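You operate a simulated robot arm through the tools that you are given. There is no shell and no other tool. Be economical: measure what you need, move in short steps, check, and stop when the job is done.

The job below is to be done with a simulated robot arm. You get a single attempt, and the scene is never put back.

## Task
Vent the vacuum box, move its bag to the yellow tray, then vacuum-pack the pink mask bag and vent again.
Fine: it is the small yellow tray; the pink mask bag stays in the box with the lid closed; the two bags by the sealer stay as they are.

The check looks at the end state, three seconds after you hand in, the way a careful person would. Anything else that was tipped, shoved, dropped, spilled or broken makes it a failure. A push-on lid holds only when it is set on centred and level and pressed home; a screw cap is set on level and turned clockwise until tight.

## Robot
A 6-joint arm with a two-finger parallel gripper, fixed in place. Base frame: the origin is at the foot of the arm, x ahead of it, y to its left, z up; the work surface is at about z = 0.84. Units: m, rad, N and s.
With the tool pointing down near the work surface it reaches from about 0.32 to 0.7 m from the base axis. Its first joint turns from -2.897 to 2.897 rad. Payload 4.1 kg.
Tool frame: the origin (TCP) lies between the finger pads and is the grasp point; the fingertips stand 0.023 m ahead of it; z points along the fingers, y is the line along which they close. Largest opening 0.094 m; finger width 0.038, thickness 0.01; the body of the gripper, 0.054 by 0.096 m, starts 0.039 m behind the TCP.
Orientation is that of the tool frame in the base frame, as a unit quaternion [w, x, y, z]. With the fingers straight down and closing along the base's y, the tool's x points along the base's -x, its y along +y and its z along -z.

## Interface
- The arm moves only by the tool servo_tool. Its argument "increments" is a list of rows, each an object of numbers (a shift or turn left out is 0, a gripper value left out holds the last): "wx", "wy", "wz": the turn, a rotation vector about the base's x, y, z in rad; "x", "y", "z": the shift along the base's x, y, z in m; "claw": the gripper command, from -1 (shut) to 1 (fully open), values between in proportion. In form: [{"wx": .., "wy": .., "wz": .., "x": .., "y": .., "z": .., "claw": ..}, ...]. A call has 1 to 8 rows; each row shifts and turns the commanded pose from where the row before left it. Each row takes 0.2 s and may step no farther than 0.05 m and 0.15 rad from the row before; otherwise, or with a gripper value out of range, the whole call is refused. A pose out of reach is approached as far as the arm can. The call stops where the force on the tool passes 40 N (or 10 N more than at its start, if that is more) or the arm is blocked; 0.2 s more then pass. Each finger travels about 0.045 m/s and halts on what it meets, pressing with about 36 N; the grip force reading is that of the motor and also rises with nothing between the fingers. The clock runs only during rows and for 0.2 s after the last one: add rows that do not move to give the fingers time. It gives the time, the measured TCP pose, the force on the tool (base axes), the opening and the grip force at its end, in the units of the frame above (readings bear some noise), with the torque about the TCP (base axes, N m) and any sound that the robot's microphone picked up, and new pictures: "show" is both (left out), scene, wrist or none.
- Cameras (640 x 400 px; columns grow to the right, rows downward): "scene" is fixed at [0.4011, -0.4993, 1.4506]; the picture's right is [0.74, 0.67, 0.00], its down [0.61, -0.68, -0.40] and it looks along [-0.27, 0.30, -0.91] (base axes); focal length 227 px, centre (320, 200). "wrist" rides on the gripper at [0.086, 0.016, -0.074] in the tool frame; the picture's right is [-0.18, 0.98, 0.00], its down [-0.58, -0.11, -0.81] and it looks along [-0.79, -0.15, 0.59] (tool axes); focal length 243 px, centre (320, 200). There is no depth. A picture from a camera that has moved, and an enlarged one, comes with that camera's place and axes in the base frame and with its lens.
- move_column(by): slides the trunk up (or, below 0, down) by that many m; the arm rides with it, the base frame stays. It gives what a move gives, with no picture.
- zoom(camera, box): a new picture of the part [left, top, right, bottom] of that camera's present view, enlarged. No time passes.
- job_done(): hands the job in; it is judged then, once.

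Work in short steps. Places have to be worked out from the pictures, the camera data and where the tool is seen: move nearer, look again, correct. Check each grasp and each placing, and mend what went wrong. You have 120 turns and 200 pictures in all, those below and enlarged ones among them. Open the gripper and draw the arm clear of the work before you hand the job in, unless the task says otherwise; then end with one line.

The tools are called after "Request:" as name(argument=value, ...) on one line, values as JSON. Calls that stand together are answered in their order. servo_tool: Moves the arm, as the interface text tells. Its arguments: {"type":"object","properties":{"increments":{"type":"array"},"show":{"type":"string","enum":["both","scene","wrist","none"]}},"required":["increments"]} The other tools are called the same way: move_column (by) slides the trunk up or down; zoom (camera, box) takes an enlarged picture of a part of a camera's view; job_done () hands the job in.

At the start:

```text
clock: 0.0
position: [0.2213, -0.3668, 1.1995]
orientation: [0.0, 0.0, 1.0, 0.0]
wrist_force: [-0.1, -0.1, 0.4]
torque: [0.02, 0.0, 0.01]
width: 0.0939
finger_force: 0.0
trunk travel left (down, up): [-0.525, 0.065]
```

scene: 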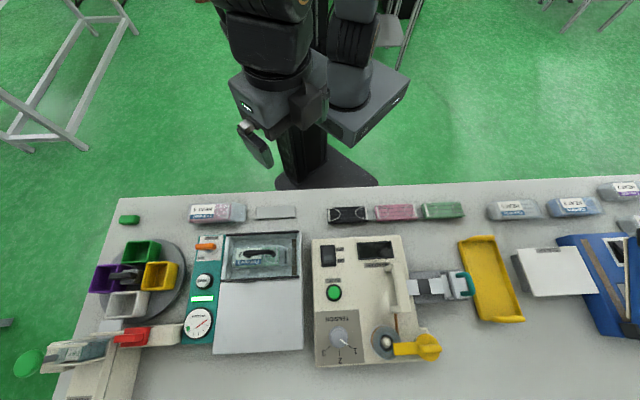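
wrist: 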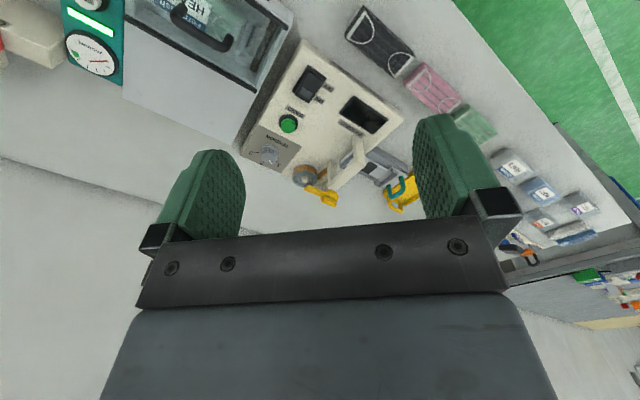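

I start by enlarging the relevant parts of the scene view to identify the vacuum box, its controls, the trays and bags.

Request:
zoom(camera="scene", box=[170, 190, 330, 290])

Request:
zoom(camera="scene", box=[20, 220, 220, 400])

Request:
zoom(camera="scene", box=[300, 190, 540, 370])

```text
4.00 times, centred on (250, 240) of scene
camera zoom: at [0.4011, -0.4993, 1.4506], right [0.74, 0.67, 0.0], down [0.61, -0.68, -0.4], along [-0.27, 0.3, -0.91], focal length 907 px, centre (600, 40)
```

zoom: 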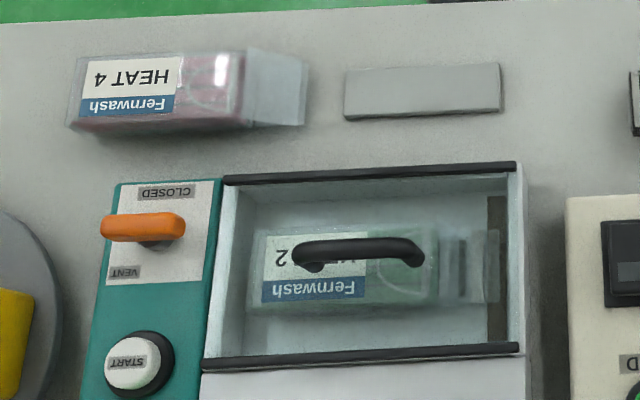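

```text
2.22 times, centred on (120, 310) of scene
camera zoom: at [0.4011, -0.4993, 1.4506], right [0.74, 0.67, 0.0], down [0.61, -0.68, -0.4], along [-0.27, 0.3, -0.91], focal length 504 px, centre (764, -44)
```

zoom: 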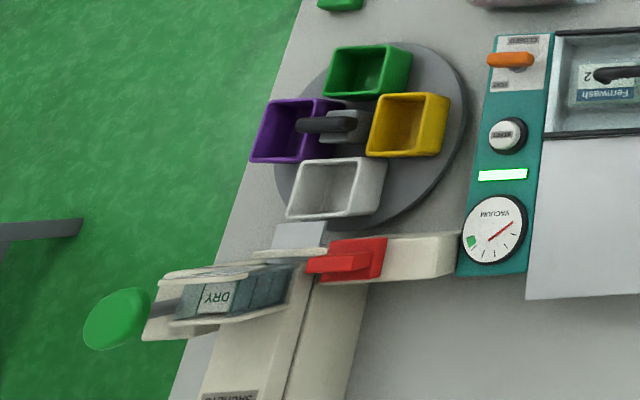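

```text
2.22 times, centred on (420, 280) of scene
camera zoom: at [0.4011, -0.4993, 1.4506], right [0.74, 0.67, 0.0], down [0.61, -0.68, -0.4], along [-0.27, 0.3, -0.91], focal length 504 px, centre (98, 22)
```

zoom: 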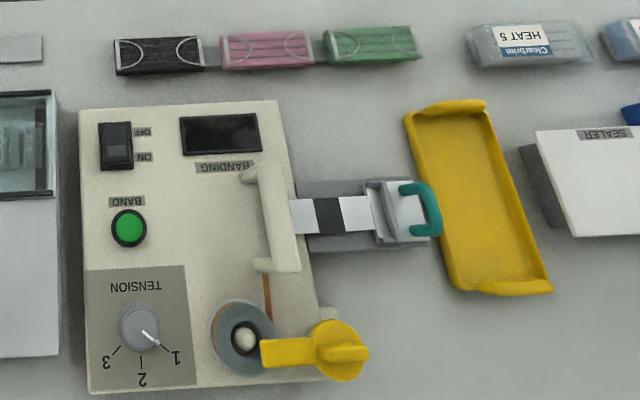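

Request:
zoom(camera="scene", box=[440, 160, 640, 340])

Request:
zoom(camera="wrist", box=[460, 140, 640, 330])

Request:
zoom(camera="wrist", box=[60, 0, 320, 150])

```text
2.22 times, centred on (540, 250) of scene
camera zoom: at [0.4011, -0.4993, 1.4506], right [0.74, 0.67, 0.0], down [0.61, -0.68, -0.4], along [-0.27, 0.3, -0.91], focal length 504 px, centre (-169, 89)
```

zoom: 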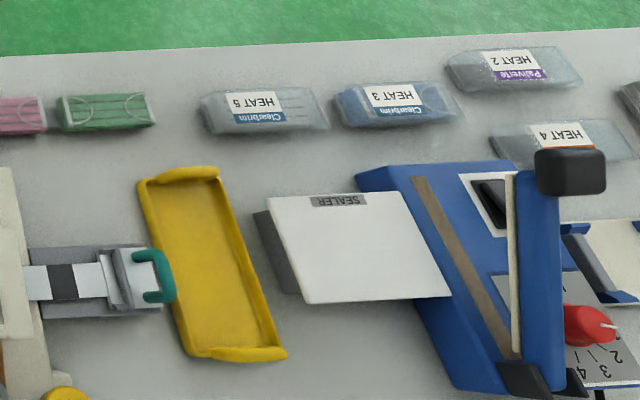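

```text
2.11 times, centred on (550, 235) of wrist
camera zoom: at [0.1373, -0.3508, 1.2748], right [0.18, 0.98, 0.0], down [0.58, -0.11, 0.81], along [0.79, -0.15, -0.59], focal length 511 px, centre (-164, 126)
```

zoom: 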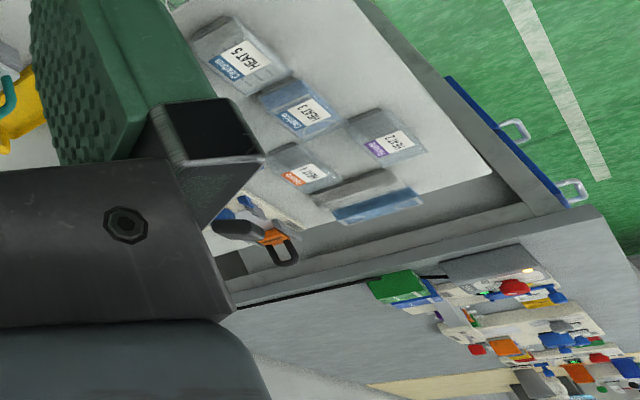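

```text
2.46 times, centred on (190, 75) of wrist
camera zoom: at [0.1373, -0.3508, 1.2748], right [0.18, 0.98, 0.0], down [0.58, -0.11, 0.81], along [0.79, -0.15, -0.59], focal length 597 px, centre (640, 508)
```

zoom: 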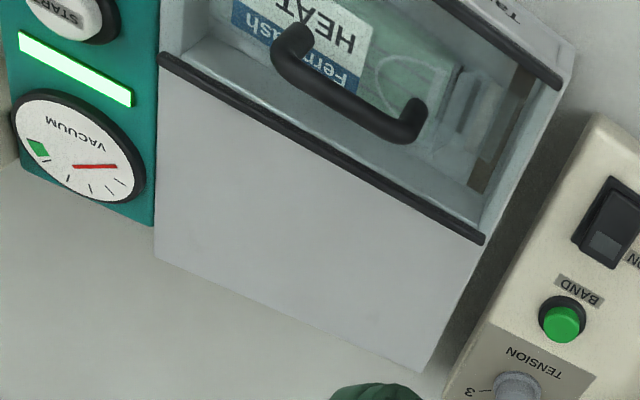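

The table runs at 45° in the base frame; the vacuum box is centred near [0.22,-0.55] and the carousel near [0.01,-0.78]. I turn the tool by -45° and move back to get a wrist view of the lever and the box.

Request:
servo_tool(increments=[{"wz": -0.131, "x": -0.037, "y": -0.0055, "z": -0.0167}, {"wz": -0.131, "x": -0.037, "y": -0.0055, "z": -0.0167}, {"wz": -0.131, "x": -0.037, "y": -0.0055, "z": -0.0167}, {"wz": -0.131, "x": -0.037, "y": -0.0055, "z": -0.0167}, {"wz": -0.131, "x": -0.037, "y": -0.0055, "z": -0.0167}, {"wz": -0.1304, "x": -0.037, "y": -0.0055, "z": -0.0167}])

```text
clock: 1.4
position: [0.0023, -0.3987, 1.1012]
orientation: [0.0, 0.383, 0.924, -0.001]
wrist_force: [-0.3, 0.1, -0.6]
torque: [-0.01, 0.01, -0.02]
width: 0.0942
finger_force: 0.1
trunk travel left (down, up): [-0.525, 0.065]
camera wrist: at [-0.0466, -0.3261, 1.1756], right [0.83, 0.56, 0.0], down [0.33, -0.49, 0.81], along [0.45, -0.67, -0.59], focal length 243 px, centre (320, 200)
```

scene: 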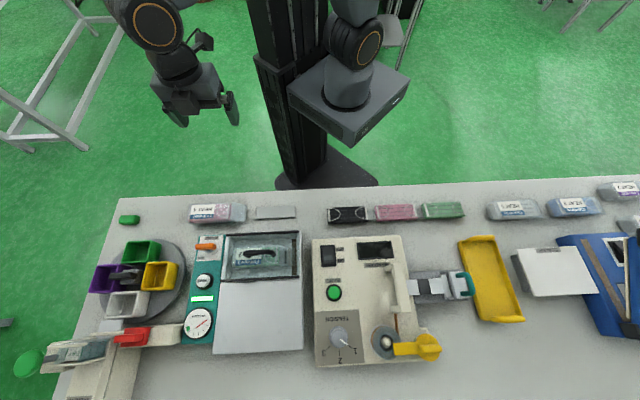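
wrist: 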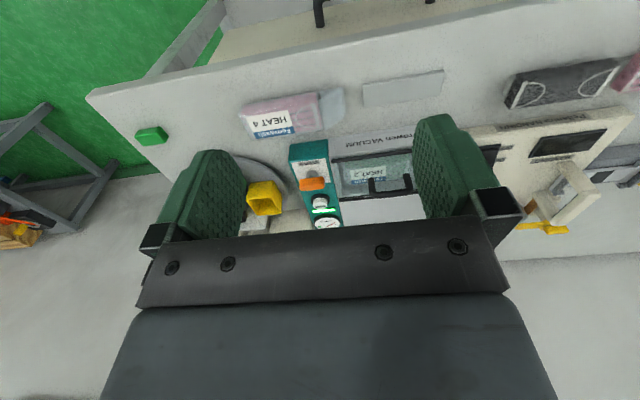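

Request:
zoom(camera="wrist", box=[230, 70, 450, 240])

```text
2.35 times, centred on (340, 155) of wrist
camera zoom: at [-0.0466, -0.3261, 1.1756], right [0.83, 0.56, 0.0], down [0.33, -0.49, 0.81], along [0.45, -0.67, -0.59], focal length 571 px, centre (273, 306)
```

zoom: 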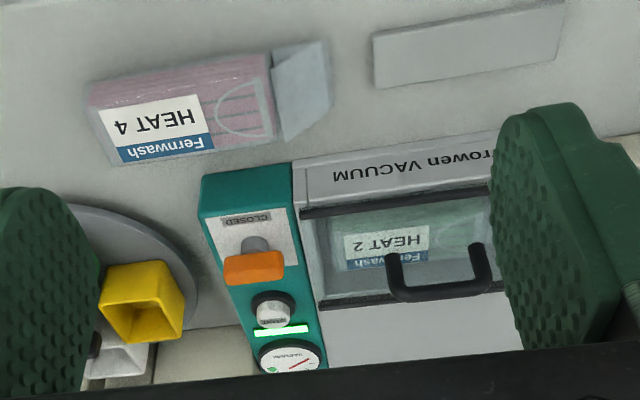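

Request:
zoom(camera="scene", box=[190, 230, 230, 255])

Request:
zoom(camera="wrist", box=[285, 135, 355, 180])

Request:
zoom(camera="scene", box=[80, 230, 200, 330])

```text
16.00 times, centred on (210, 242) of scene
camera zoom: at [0.4011, -0.4993, 1.4506], right [0.74, 0.67, 0.0], down [0.61, -0.68, -0.4], along [-0.27, 0.3, -0.91], focal length 3627 px, centre (2080, -480)
```

zoom: 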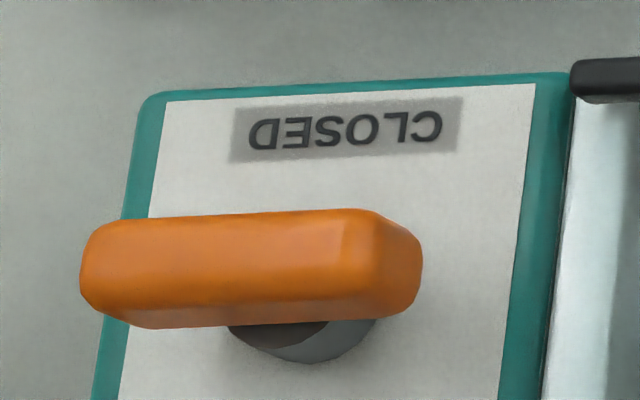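

```text
8.89 times, centred on (320, 158) of wrist
camera zoom: at [-0.0466, -0.3261, 1.1756], right [0.83, 0.56, 0.0], down [0.33, -0.49, 0.81], along [0.45, -0.67, -0.59], focal length 2157 px, centre (320, 578)
```

zoom: 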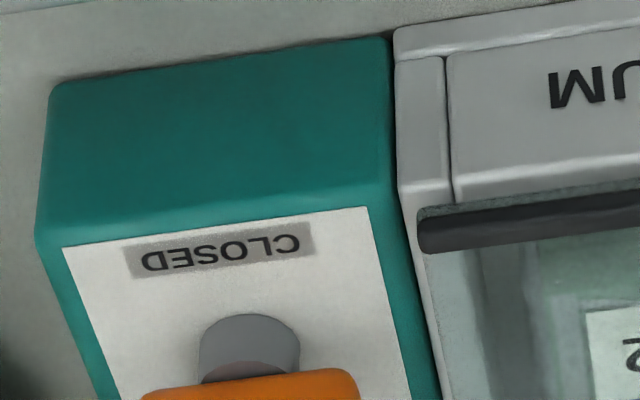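

```text
4.00 times, centred on (140, 280) of scene
camera zoom: at [0.4011, -0.4993, 1.4506], right [0.74, 0.67, 0.0], down [0.61, -0.68, -0.4], along [-0.27, 0.3, -0.91], focal length 907 px, centre (1040, -120)
```

zoom: 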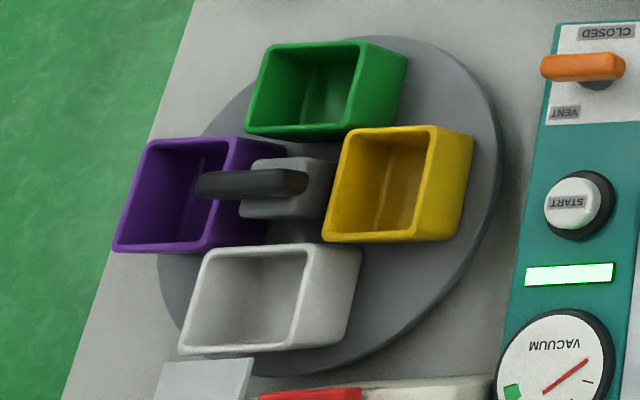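

The valve is a rotary T-bar on a boss. I go closer to read its labels and the gauge.

Request:
servo_tool(increments=[{"x": 0.013, "y": -0.037, "z": -0.024}, {"x": 0.013, "y": -0.037, "z": -0.024}, {"x": 0.013, "y": -0.037, "z": -0.024}, {"x": 0.013, "y": -0.036, "z": -0.023}], show="wrist")

Request:
zoom(camera="scene", box=[170, 270, 226, 350])

```text
clock: 2.4
position: [0.0523, -0.5477, 1.0035]
orientation: [0.0, 0.382, 0.924, 0.0]
wrist_force: [1.0, 0.1, -0.4]
torque: [-0.01, -0.03, -0.04]
width: 0.0938
finger_force: 0.1
trunk travel left (down, up): [-0.525, 0.065]
camera wrist: at [0.0037, -0.4745, 1.0782], right [0.83, 0.56, 0.0], down [0.33, -0.49, 0.81], along [0.46, -0.66, -0.59], focal length 243 px, centre (320, 200)
```

wrist: 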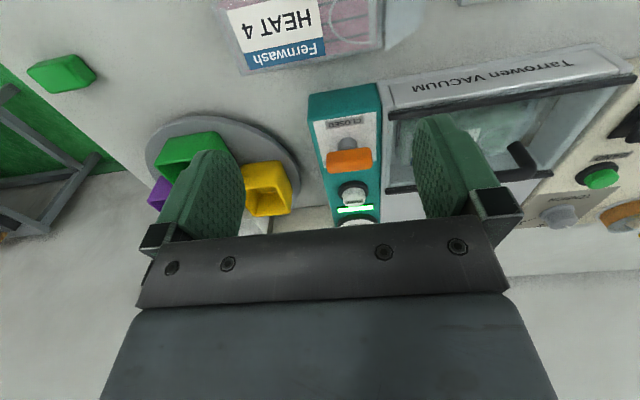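

```text
5.00 times, centred on (198, 310) of scene
camera zoom: at [0.4011, -0.4993, 1.4506], right [0.74, 0.67, 0.0], down [0.61, -0.68, -0.4], along [-0.27, 0.3, -0.91], focal length 1133 px, centre (930, -350)
```

zoom: 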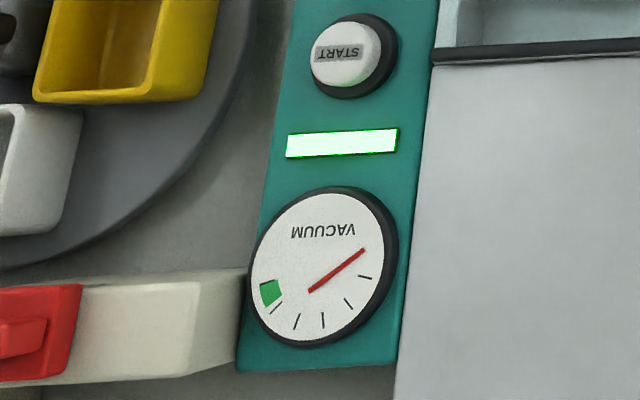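

Request:
zoom(camera="wrist", box=[295, 70, 425, 230])

```text
2.50 times, centred on (360, 150) of wrist
camera zoom: at [0.0037, -0.4745, 1.0782], right [0.83, 0.56, 0.0], down [0.33, -0.49, 0.81], along [0.46, -0.66, -0.59], focal length 606 px, centre (220, 325)
```

zoom: 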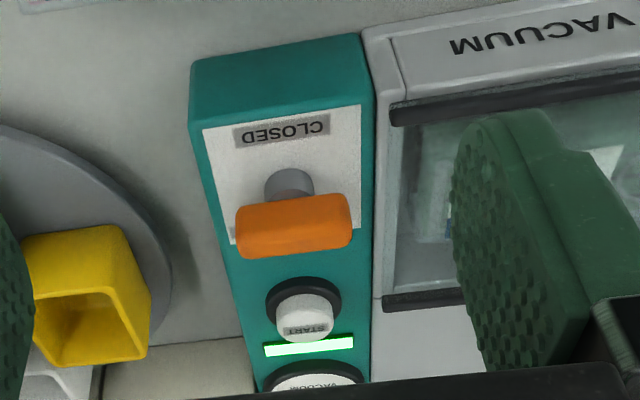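

Request:
zoom(camera="scene", box=[188, 228, 228, 268])

```text
10.00 times, centred on (208, 248) of scene
camera zoom: at [0.4011, -0.4993, 1.4506], right [0.74, 0.67, 0.0], down [0.61, -0.68, -0.4], along [-0.27, 0.3, -0.91], focal length 2267 px, centre (1440, -280)
```

zoom: 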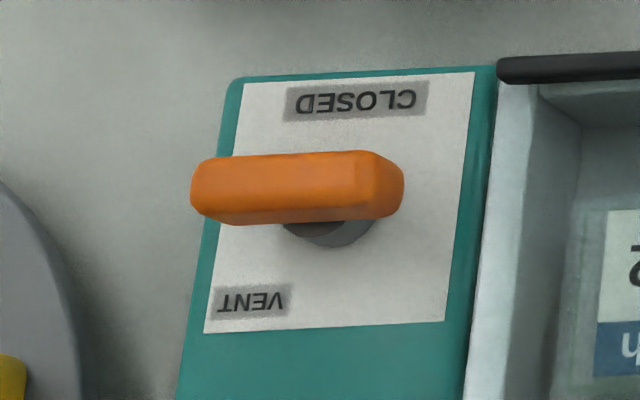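

I judge the lever bar at about [0.124,-0.595], z≈0.915, lying along the table direction (needle near zero end, valve bar across). I turn the tool -90° so that the fingers close across the bar, hovering above it.

Request:
servo_tool(increments=[{"wz": -0.1428, "x": 0.009, "y": -0.006}, {"wz": -0.1428, "x": 0.009, "y": -0.006}, {"wz": -0.1428, "x": 0.009, "y": -0.006}, {"wz": -0.1428, "x": 0.009, "y": -0.006}, {"wz": -0.1428, "x": 0.009, "y": -0.006}, {"wz": -0.1428, "x": 0.009, "y": -0.006}, {"wz": -0.1428, "x": 0.009, "y": -0.006}, {"wz": -0.1428, "x": 0.0087, "y": -0.0053}], show="none")

Request:
servo_tool(increments=[{"wz": -0.1428}, {"wz": -0.1428}, {"wz": -0.1428}, {"z": -0.02}])

```text
clock: 4.2
position: [0.1249, -0.5955, 1.0048]
orientation: [-0.001, 0.822, 0.569, 0.001]
wrist_force: [0.2, -0.2, 0.9]
torque: [-0.02, 0.01, 0.01]
width: 0.0938
finger_force: 0.1
trunk travel left (down, up): [-0.525, 0.065]
```

```text
clock: 5.2
position: [0.1248, -0.5961, 0.9848]
orientation: [0.0, 0.924, 0.382, 0.0]
wrist_force: [-1.2, 0.2, 0.2]
torque: [0.0, -0.01, -0.01]
width: 0.0942
finger_force: 0.1
trunk travel left (down, up): [-0.525, 0.065]
camera wrist: at [0.1986, -0.5453, 1.059], right [0.56, -0.83, 0.0], down [-0.49, -0.33, 0.81], along [-0.67, -0.45, -0.59], focal length 243 px, centre (320, 200)
```

scene: 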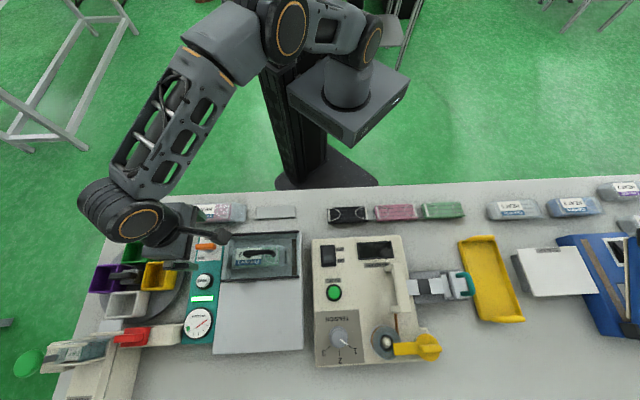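
wrist: 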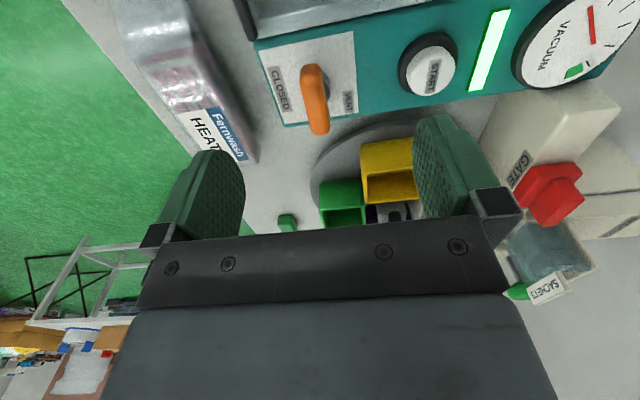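

Bar aligned within 5 mm. I half-close the fingers (to clear the START button) and descend over the bar.

Request:
servo_tool(increments=[{"claw": 0.06, "x": -0.002, "y": 0.003}, {"claw": 0.06}, {"claw": 0.06}, {"z": -0.03}, {"z": -0.03}, {"z": -0.006}])

```text
clock: 6.6
position: [0.1235, -0.5913, 0.9181]
orientation: [0.001, 0.924, 0.382, 0.0]
wrist_force: [0.3, -0.1, 0.0]
torque: [-0.02, -0.01, -0.04]
width: 0.05
finger_force: 0.1
trunk travel left (down, up): [-0.525, 0.065]
camera wrist: at [0.1962, -0.5413, 0.9932], right [0.56, -0.83, 0.0], down [-0.49, -0.33, 0.81], along [-0.67, -0.46, -0.59], focal length 243 px, centre (320, 200)
```

scene: 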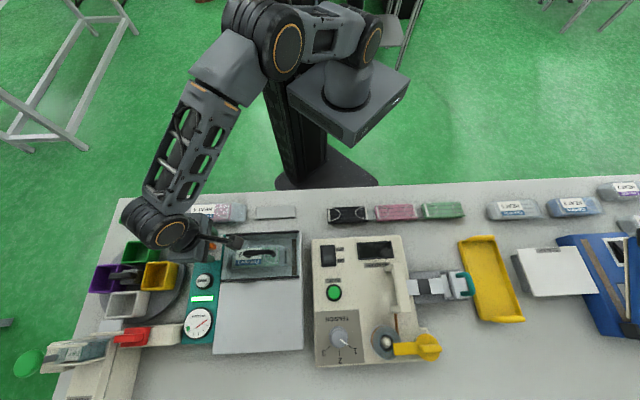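
wrist: 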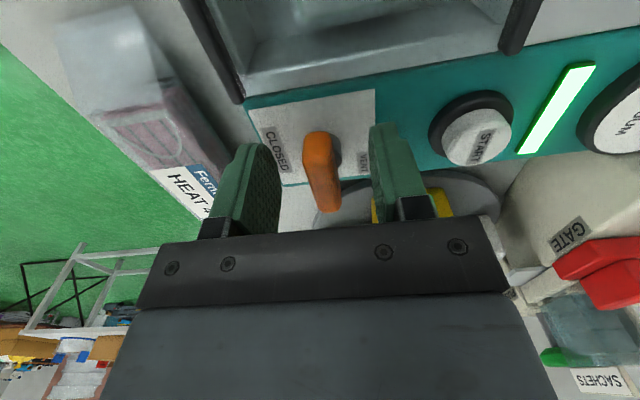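

Request:
servo_tool(increments=[{"claw": -1}, {"claw": -1}, {"claw": -1}, {"claw": -1}], show="wrist")

```text
clock: 7.6
position: [0.1233, -0.5921, 0.919]
orientation: [0.0, 0.924, 0.383, 0.0]
wrist_force: [3.0, -5.8, -1.0]
torque: [-0.24, 0.08, 0.05]
width: 0.0196
finger_force: 45.1
trunk travel left (down, up): [-0.525, 0.065]
camera wrist: at [0.1969, -0.5419, 0.9932], right [0.57, -0.82, 0.0], down [-0.49, -0.33, 0.81], along [-0.67, -0.46, -0.59], focal length 243 px, centre (320, 200)
```

wrist: 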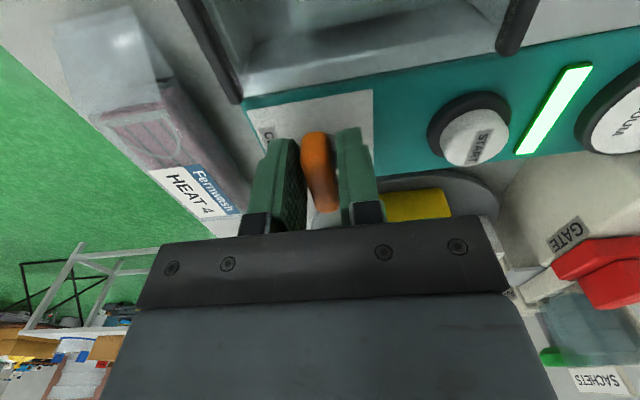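

Gripped (19.6 mm). I try a small +z turn and read the torque.

Request:
servo_tool(increments=[{"x": 0.001, "y": -0.002}, {"wz": 0.08}, {"wz": 0.08}], show="wrist")

```text
clock: 8.4
position: [0.1221, -0.5915, 0.9184]
orientation: [-0.003, 0.891, 0.455, 0.001]
wrist_force: [-4.0, 14.6, -4.6]
torque: [-0.29, 0.58, -0.09]
width: 0.0197
finger_force: 44.9
trunk travel left (down, up): [-0.525, 0.065]
camera wrist: at [0.1874, -0.5308, 0.9935], right [0.69, -0.72, 0.0], down [-0.43, -0.41, 0.81], along [-0.58, -0.55, -0.59], focal length 243 px, centre (320, 200)
```

wrist: 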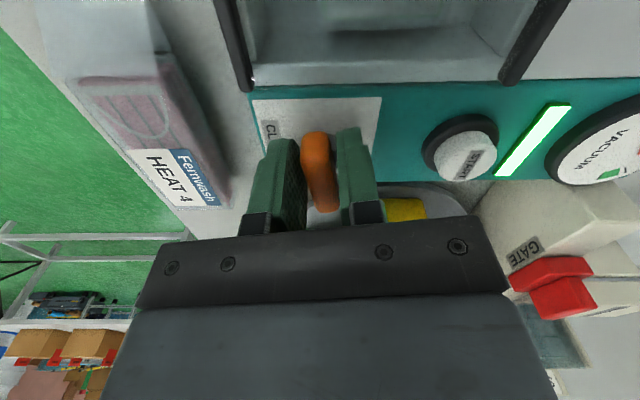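

The bar turned with the fingers, with a side force suggesting my grip is off the pivot. I follow with a small shift and continue turning.

Request:
servo_tool(increments=[{"x": -0.0015, "y": 0.002}, {"wz": 0.1, "x": -0.001, "y": 0.001}, {"wz": 0.1, "x": -0.001, "y": 0.001}], show="none")

```text
clock: 9.2
position: [0.1215, -0.5917, 0.9182]
orientation: [0.001, 0.839, 0.544, 0.001]
wrist_force: [5.5, -4.3, -5.9]
torque: [1.07, -0.61, 0.04]
width: 0.0197
finger_force: 44.9
trunk travel left (down, up): [-0.525, 0.065]
```

Request:
servo_tool(increments=[{"x": 0.001, "y": -0.0015}, {"wz": 0.1}, {"wz": 0.1}, {"wz": 0.1}], show="scene")

Request:
zoom(camera="scene", box=[170, 220, 250, 350])

```text
clock: 10.2
position: [0.1205, -0.5904, 0.9189]
orientation: [-0.001, 0.75, 0.662, 0.0]
wrist_force: [-5.2, 7.8, -8.3]
torque: [-0.5, 0.19, -0.05]
width: 0.0195
finger_force: 44.9
trunk travel left (down, up): [-0.525, 0.065]
```

scene: 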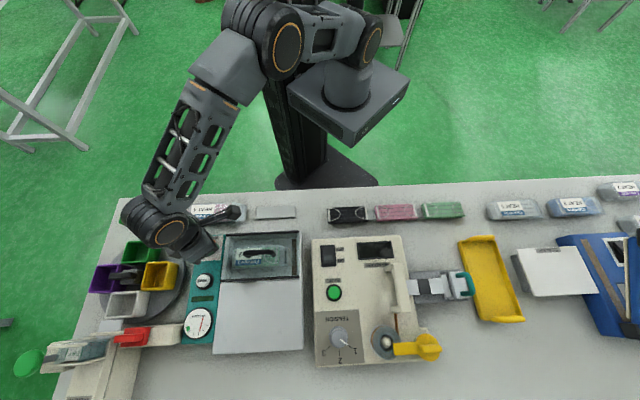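

```text
3.08 times, centred on (210, 285) of scene
camera zoom: at [0.4011, -0.4993, 1.4506], right [0.74, 0.67, 0.0], down [0.61, -0.68, -0.4], along [-0.27, 0.3, -0.91], focal length 698 px, centre (658, -62)
```

zoom: 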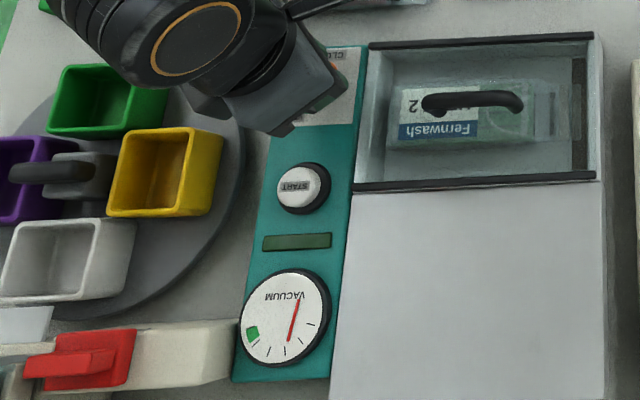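

The light went off and the gauge moves: the box is venting. I keep turning a bit further.

Request:
servo_tool(increments=[{"x": -0.0005, "y": 0.001}, {"wz": 0.1}, {"wz": 0.1}, {"wz": 0.1}], show="wrist")

Request:
zoom(camera="scene", box=[170, 220, 250, 350])

```text
clock: 11.2
position: [0.1185, -0.5905, 0.9191]
orientation: [0.001, 0.643, 0.766, 0.0]
wrist_force: [-15.0, -1.8, -3.5]
torque: [1.06, 0.47, -0.08]
width: 0.0197
finger_force: 45.4
trunk travel left (down, up): [-0.525, 0.065]
camera wrist: at [0.1203, -0.5022, 0.9933], right [1.0, -0.01, 0.0], down [-0.01, -0.59, 0.81], along [-0.01, -0.81, -0.59], focal length 243 px, centre (320, 200)
```

wrist: 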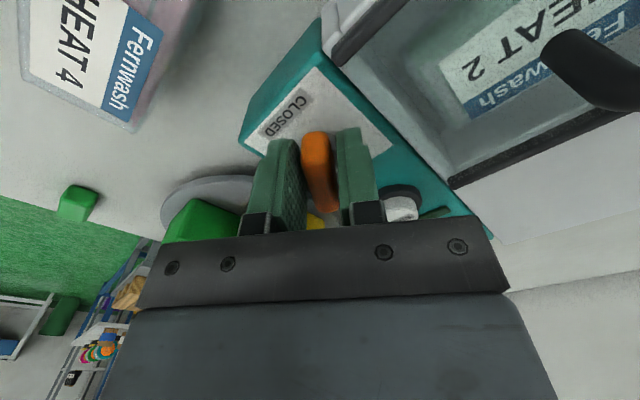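

```text
3.08 times, centred on (210, 285) of scene
camera zoom: at [0.4011, -0.4993, 1.4506], right [0.74, 0.67, 0.0], down [0.61, -0.68, -0.4], along [-0.27, 0.3, -0.91], focal length 698 px, centre (658, -62)
```

zoom: 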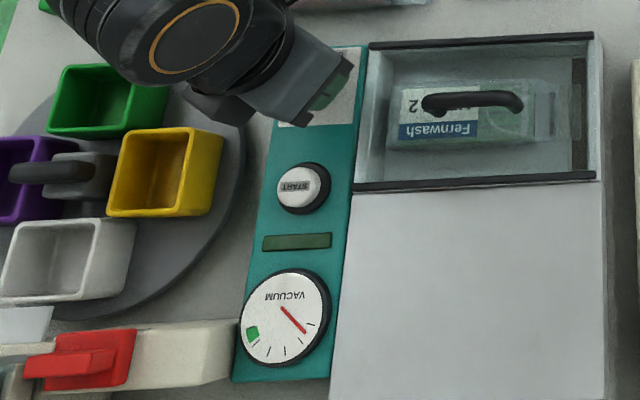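

Request:
servo_tool(increments=[{"x": -0.0015}, {"wz": 0.1}, {"wz": 0.1}, {"wz": 0.1}], show="none")

Request:
zoom(camera="scene", box=[170, 220, 250, 350])

```text
clock: 12.2
position: [0.1172, -0.5916, 0.9191]
orientation: [0.0, 0.521, 0.854, 0.001]
wrist_force: [-17.3, -3.3, -3.1]
torque: [0.51, 0.75, -0.1]
width: 0.0197
finger_force: 45.5
trunk travel left (down, up): [-0.525, 0.065]
```

```text
3.08 times, centred on (210, 285) of scene
camera zoom: at [0.4011, -0.4993, 1.4506], right [0.74, 0.67, 0.0], down [0.61, -0.68, -0.4], along [-0.27, 0.3, -0.91], focal length 698 px, centre (658, -62)
```

zoom: 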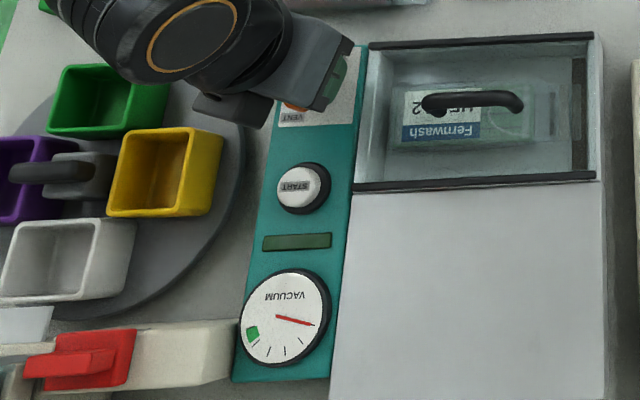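

Request:
servo_tool(increments=[{"x": -0.0015}, {"wz": 0.1, "y": -0.0005}, {"wz": 0.1, "y": -0.0005}, {"wz": 0.1}, {}], show="wrist")

Request:
zoom(camera="scene", box=[170, 220, 250, 350])

```text
clock: 13.4
position: [0.1166, -0.5912, 0.9177]
orientation: [0.0, 0.387, 0.922, 0.001]
wrist_force: [-19.6, -1.7, -7.3]
torque: [-0.63, 0.05, -0.09]
width: 0.0193
finger_force: 45.1
trunk travel left (down, up): [-0.525, 0.065]
camera wrist: at [0.0677, -0.5185, 0.9933], right [0.83, 0.56, 0.0], down [0.33, -0.49, 0.81], along [0.45, -0.67, -0.59], focal length 243 px, centre (320, 200)
```

wrist: 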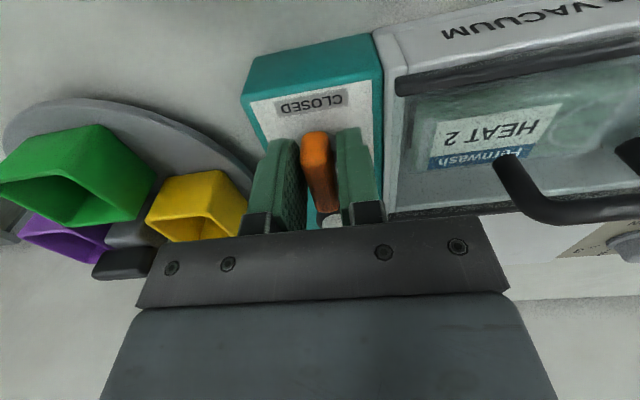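

```text
3.08 times, centred on (210, 285) of scene
camera zoom: at [0.4011, -0.4993, 1.4506], right [0.74, 0.67, 0.0], down [0.61, -0.68, -0.4], along [-0.27, 0.3, -0.91], focal length 698 px, centre (658, -62)
```

zoom: 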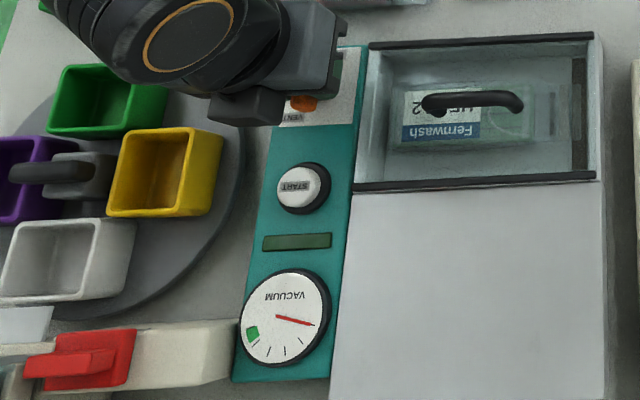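

The needle rests at zero and the bar points toward VENT: vented. I release and rise.

Request:
servo_tool(increments=[{"claw": -0.1}, {"claw": -0.1}, {"claw": -0.1, "z": 0.02}, {"z": 0.04}, {"z": 0.04}, {"claw": 1, "x": -0.02, "y": 0.02}])

Request:
zoom(camera="scene", box=[180, 220, 310, 300])

Request:
zoom(camera="wrist", box=[330, 20, 640, 220])

```text
clock: 14.8
position: [0.0972, -0.5724, 1.0198]
orientation: [0.0, 0.388, 0.922, 0.0]
wrist_force: [0.0, -0.2, -0.3]
torque: [-0.02, -0.01, 0.01]
width: 0.0772
finger_force: 0.1
trunk travel left (down, up): [-0.525, 0.065]
camera wrist: at [0.0503, -0.4969, 1.0942], right [0.83, 0.56, 0.0], down [0.33, -0.49, 0.81], along [0.45, -0.67, -0.59], focal length 243 px, centre (320, 200)
```

scene: 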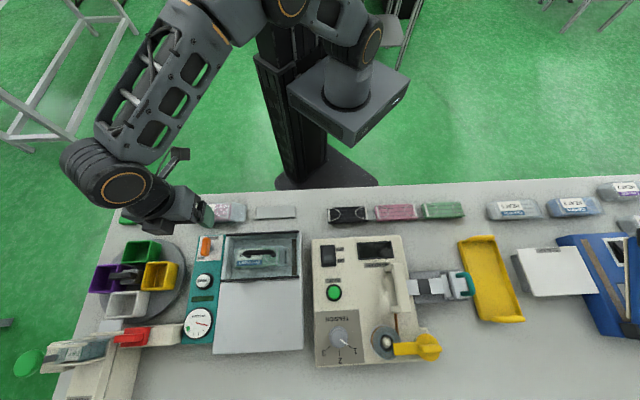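
wrist: 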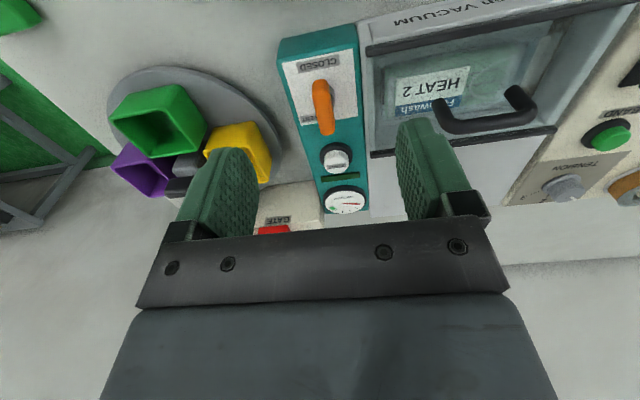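

```text
4.92 times, centred on (245, 260) of scene
camera zoom: at [0.4011, -0.4993, 1.4506], right [0.74, 0.67, 0.0], down [0.61, -0.68, -0.4], along [-0.27, 0.3, -0.91], focal length 1116 px, centre (689, -95)
```

zoom: 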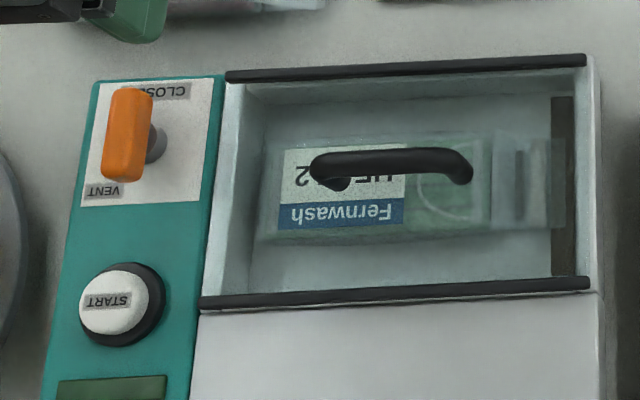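

```text
2.00 times, centred on (485, 120) of wrist
camera zoom: at [0.0503, -0.4969, 1.0942], right [0.83, 0.56, 0.0], down [0.33, -0.49, 0.81], along [0.45, -0.67, -0.59], focal length 485 px, centre (-10, 360)
```

zoom: 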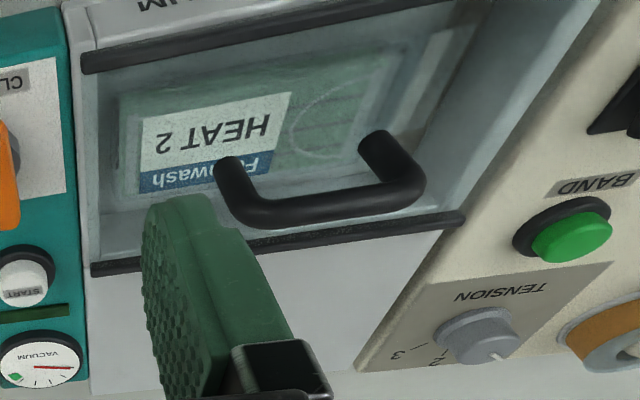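

Request:
zoom(camera="scene", box=[216, 262, 306, 292])

Request:
zoom(camera="scene", box=[216, 226, 306, 250])

Request:
zoom(camera="wrist", box=[350, 0, 480, 60])

```text
7.11 times, centred on (261, 277) of scene
camera zoom: at [0.4011, -0.4993, 1.4506], right [0.74, 0.67, 0.0], down [0.61, -0.68, -0.4], along [-0.27, 0.3, -0.91], focal length 1612 px, centre (740, -348)
```

zoom: 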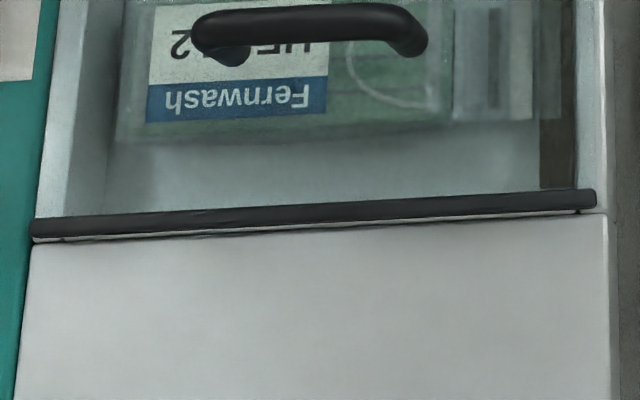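

```text
7.11 times, centred on (261, 238) of scene
camera zoom: at [0.4011, -0.4993, 1.4506], right [0.74, 0.67, 0.0], down [0.61, -0.68, -0.4], along [-0.27, 0.3, -0.91], focal length 1612 px, centre (740, -70)
```

zoom: 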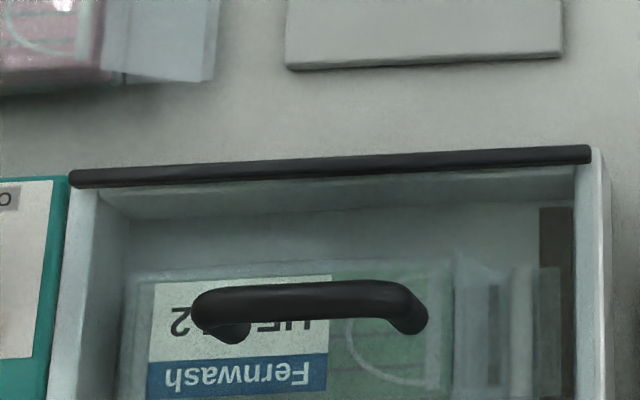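

```text
4.92 times, centred on (415, 30) of wrist
camera zoom: at [0.0503, -0.4969, 1.0942], right [0.83, 0.56, 0.0], down [0.33, -0.49, 0.81], along [0.45, -0.67, -0.59], focal length 1194 px, centre (-148, 1037)
```

zoom: 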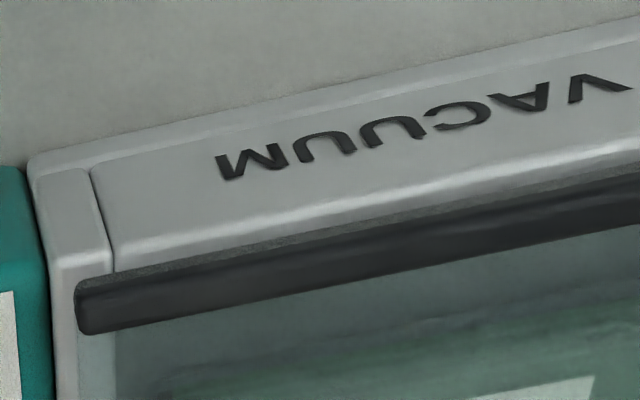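

The black-edged glass lid looks like it may slide over the housing or lift. I estimate its handle at [0.228,-0.518], z≈0.928; I go above it with fingers closing across the bar.

Request:
servo_tool(increments=[{"wz": -0.1428, "x": 0.016, "y": 0.007}, {"wz": -0.1428, "x": 0.016, "y": 0.007}, {"wz": -0.1428, "x": 0.016, "y": 0.007}, {"wz": -0.1428, "x": 0.016, "y": 0.007}, {"wz": -0.1428, "x": 0.016, "y": 0.007}, {"wz": -0.1428, "x": 0.016, "y": 0.007}, {"wz": -0.1428, "x": 0.016, "y": 0.007}, {"wz": -0.1428, "x": 0.016, "y": 0.005}], show="none")

Request:
servo_tool(increments=[{"wz": -0.1428}, {"wz": -0.1428}, {"wz": -0.1338}, {"claw": 0.06}, {"claw": 0.06}])

```text
clock: 16.6
position: [0.2256, -0.5177, 1.0195]
orientation: [0.0, 0.825, 0.565, -0.001]
wrist_force: [-0.1, 0.1, 0.2]
torque: [0.03, -0.02, 0.02]
width: 0.094
finger_force: 0.0
trunk travel left (down, up): [-0.525, 0.065]
```

```text
clock: 17.8
position: [0.2267, -0.5164, 1.0192]
orientation: [-0.001, 0.924, 0.382, 0.0]
wrist_force: [0.7, -0.3, -0.6]
torque: [0.0, -0.02, -0.01]
width: 0.0499
finger_force: 0.1
trunk travel left (down, up): [-0.525, 0.065]
camera wrist: at [0.2995, -0.4673, 1.0939], right [0.56, -0.83, 0.0], down [-0.49, -0.33, 0.81], along [-0.67, -0.45, -0.59], focal length 243 px, centre (320, 200)
```

scene: 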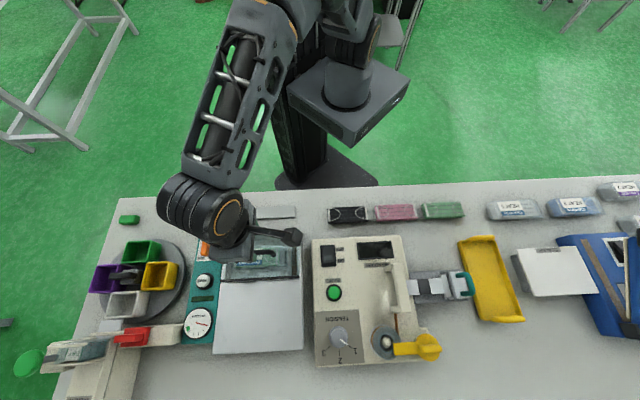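
wrist: 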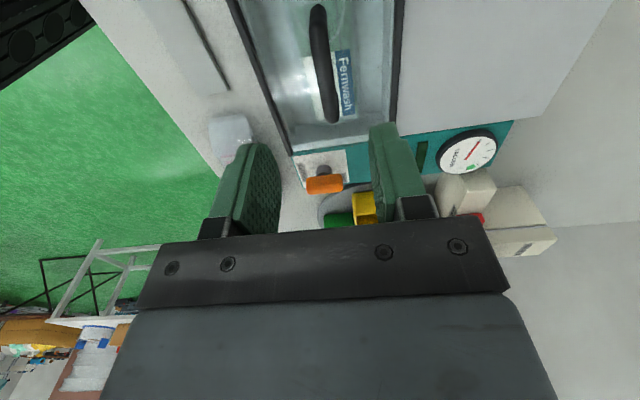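

Aligned in the closing direction; about 1 cm further along e_r needed. Descend carefully.

Request:
servo_tool(increments=[{"x": 0.007, "y": 0.006, "z": -0.02}, {"z": -0.03}, {"z": -0.03}])

Request:
zoom(camera="scene", box=[200, 220, 320, 295])

```text
clock: 18.6
position: [0.2328, -0.5118, 0.9378]
orientation: [0.0, 0.925, 0.381, 0.0]
wrist_force: [-0.1, -1.0, 0.0]
torque: [-0.02, -0.01, -0.01]
width: 0.05
finger_force: 0.0
trunk travel left (down, up): [-0.525, 0.065]
camera wrist: at [0.3069, -0.4611, 1.0129], right [0.56, -0.83, 0.0], down [-0.49, -0.33, 0.81], along [-0.67, -0.45, -0.59], focal length 243 px, centre (320, 200)
```

scene: 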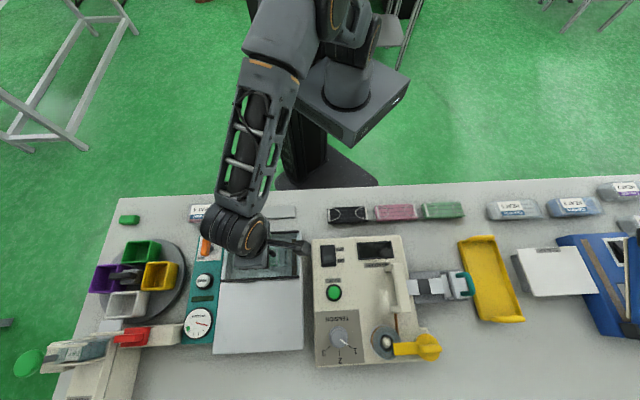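
wrist: 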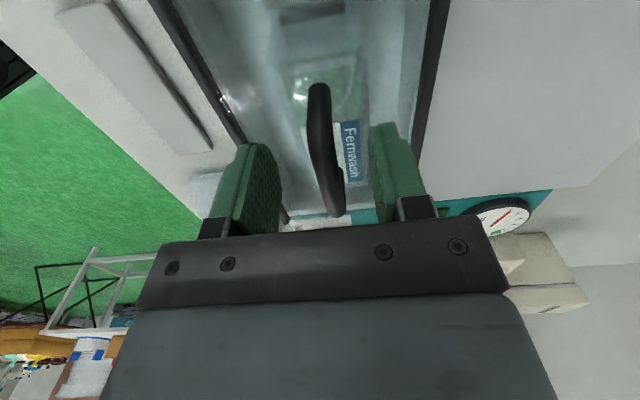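

```text
5.33 times, centred on (260, 258) of scene
camera zoom: at [0.4011, -0.4993, 1.4506], right [0.74, 0.67, 0.0], down [0.61, -0.68, -0.4], along [-0.27, 0.3, -0.91], focal length 1209 px, centre (640, -107)
```

zoom: 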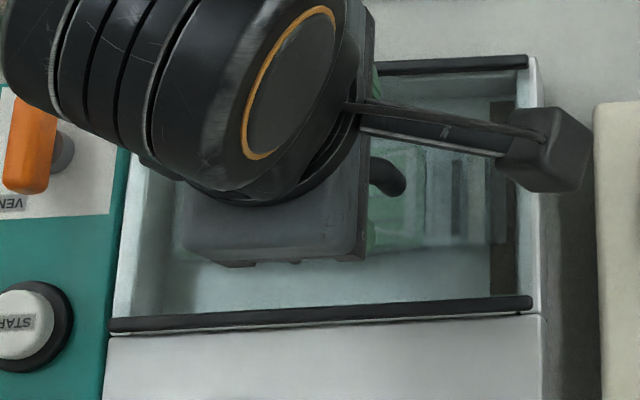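

Handle lies between the fingers. Lower 1 cm, shift 4 mm, and close.

Request:
servo_tool(increments=[{"x": 0.003, "y": -0.003, "z": -0.005}, {"z": -0.005}, {"claw": -1}, {"claw": -1}, {"claw": -1}, {"claw": -1}], show="wrist")

```text
clock: 20.0
position: [0.2352, -0.5135, 0.9287]
orientation: [0.0, 0.924, 0.382, 0.0]
wrist_force: [0.5, -0.5, -0.6]
torque: [0.02, 0.03, 0.28]
width: 0.0119
finger_force: 45.0
trunk travel left (down, up): [-0.525, 0.065]
camera wrist: at [0.3095, -0.4637, 1.003], right [0.56, -0.83, 0.0], down [-0.49, -0.33, 0.81], along [-0.67, -0.45, -0.59], focal length 243 px, centre (320, 200)
```

wrist: 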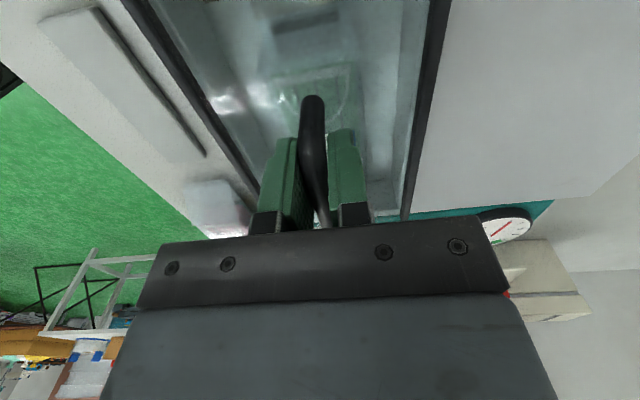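

Handle gripped (12 mm). I test a small lift first.

Request:
servo_tool(increments=[{"z": 0.003}, {"z": 0.003}], show="none")

```text
clock: 20.6
position: [0.2354, -0.5155, 0.9297]
orientation: [-0.005, 0.924, 0.381, 0.0]
wrist_force: [-0.5, 4.0, -34.0]
torque: [-0.68, -0.06, -0.05]
width: 0.012
finger_force: 44.6
trunk travel left (down, up): [-0.525, 0.065]
```

The lift is blocked (-34 N); undo it and try sliding toward the far side (+e_d).

Request:
servo_tool(increments=[{"z": -0.003}, {"z": -0.003}, {"x": 0.004, "y": -0.004}, {"x": 0.004, "y": -0.004}], show="none")

```text
clock: 21.6
position: [0.2443, -0.5229, 0.9306]
orientation: [0.002, 0.924, 0.383, 0.0]
wrist_force: [5.0, 3.8, 2.2]
torque: [0.91, -0.66, 0.37]
width: 0.0122
finger_force: 44.4
trunk travel left (down, up): [-0.525, 0.065]
```

Request:
servo_tool(increments=[{"x": 0.007, "y": -0.007}, {"x": 0.007, "y": -0.007}])

Request:
zoom(camera="scene", box=[200, 220, 320, 295])

```text
clock: 22.2
position: [0.2585, -0.5366, 0.9292]
orientation: [0.002, 0.924, 0.382, 0.0]
wrist_force: [2.8, 2.3, 10.5]
torque: [0.71, -0.33, 0.58]
width: 0.0117
finger_force: 45.3
trunk travel left (down, up): [-0.525, 0.065]
camera wrist: at [0.3315, -0.4859, 1.0052], right [0.56, -0.83, 0.0], down [-0.49, -0.33, 0.81], along [-0.67, -0.46, -0.59], focal length 243 px, centre (320, 200)
```

scene: 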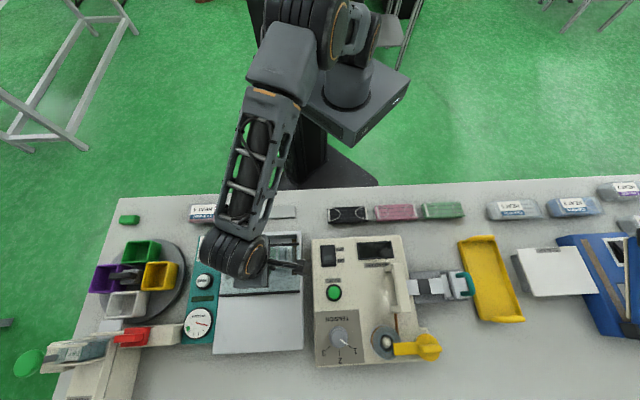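
wrist: 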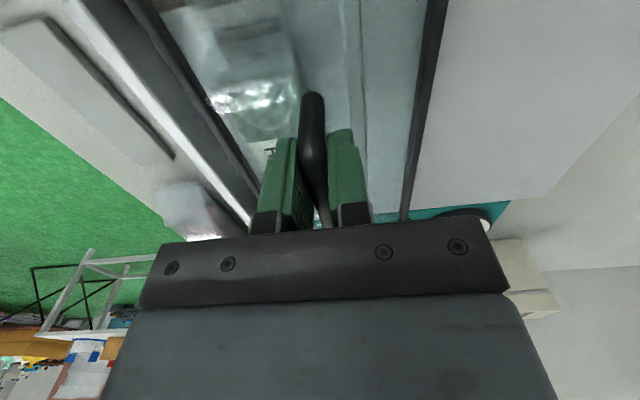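

```text
5.33 times, centred on (260, 258) of scene
camera zoom: at [0.4011, -0.4993, 1.4506], right [0.74, 0.67, 0.0], down [0.61, -0.68, -0.4], along [-0.27, 0.3, -0.91], focal length 1209 px, centre (640, -107)
```

zoom: 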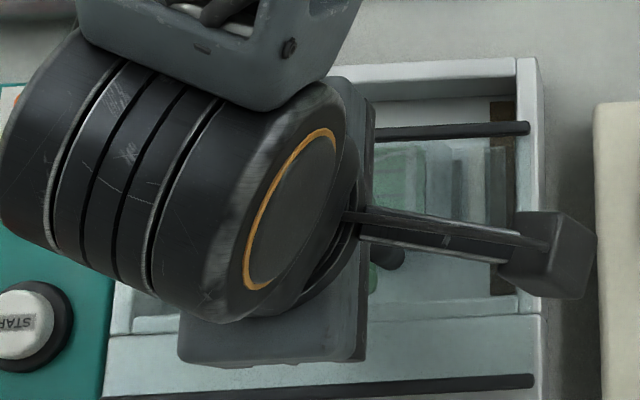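

The lid slides. I continue about 8 cm.

Request:
servo_tool(increments=[{"x": 0.009, "y": -0.009}, {"x": 0.009, "y": -0.009}, {"x": 0.009, "y": -0.009}, {"x": 0.009, "y": -0.009}, {"x": 0.009, "y": -0.009}, {"x": 0.009, "y": -0.009}])

Request:
zoom(camera="scene", box=[180, 220, 320, 360])

```text
clock: 23.6
position: [0.3108, -0.5894, 0.9301]
orientation: [0.001, 0.924, 0.382, -0.001]
wrist_force: [2.6, 1.9, 17.4]
torque: [0.09, 0.17, 0.57]
width: 0.0119
finger_force: 44.9
trunk travel left (down, up): [-0.525, 0.065]
camera wrist: at [0.3851, -0.5395, 1.0052], right [0.56, -0.83, 0.0], down [-0.49, -0.33, 0.81], along [-0.67, -0.46, -0.59], focal length 243 px, centre (320, 200)
```

scene: 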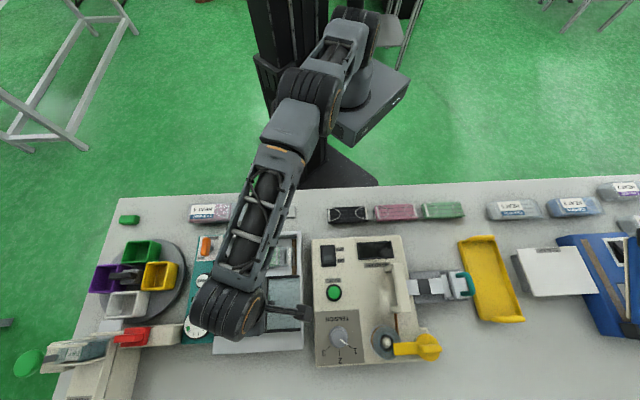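
wrist: 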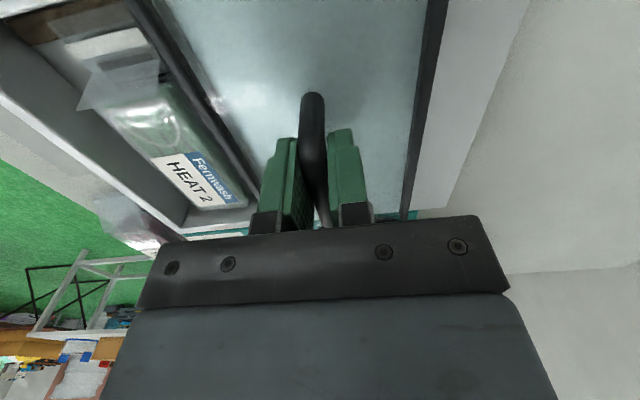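

```text
2.86 times, centred on (250, 290) of scene
camera zoom: at [0.4011, -0.4993, 1.4506], right [0.74, 0.67, 0.0], down [0.61, -0.68, -0.4], along [-0.27, 0.3, -0.91], focal length 648 px, centre (520, -57)
```

zoom: 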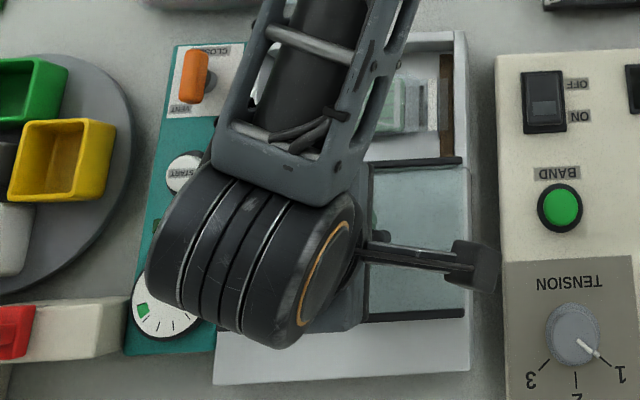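

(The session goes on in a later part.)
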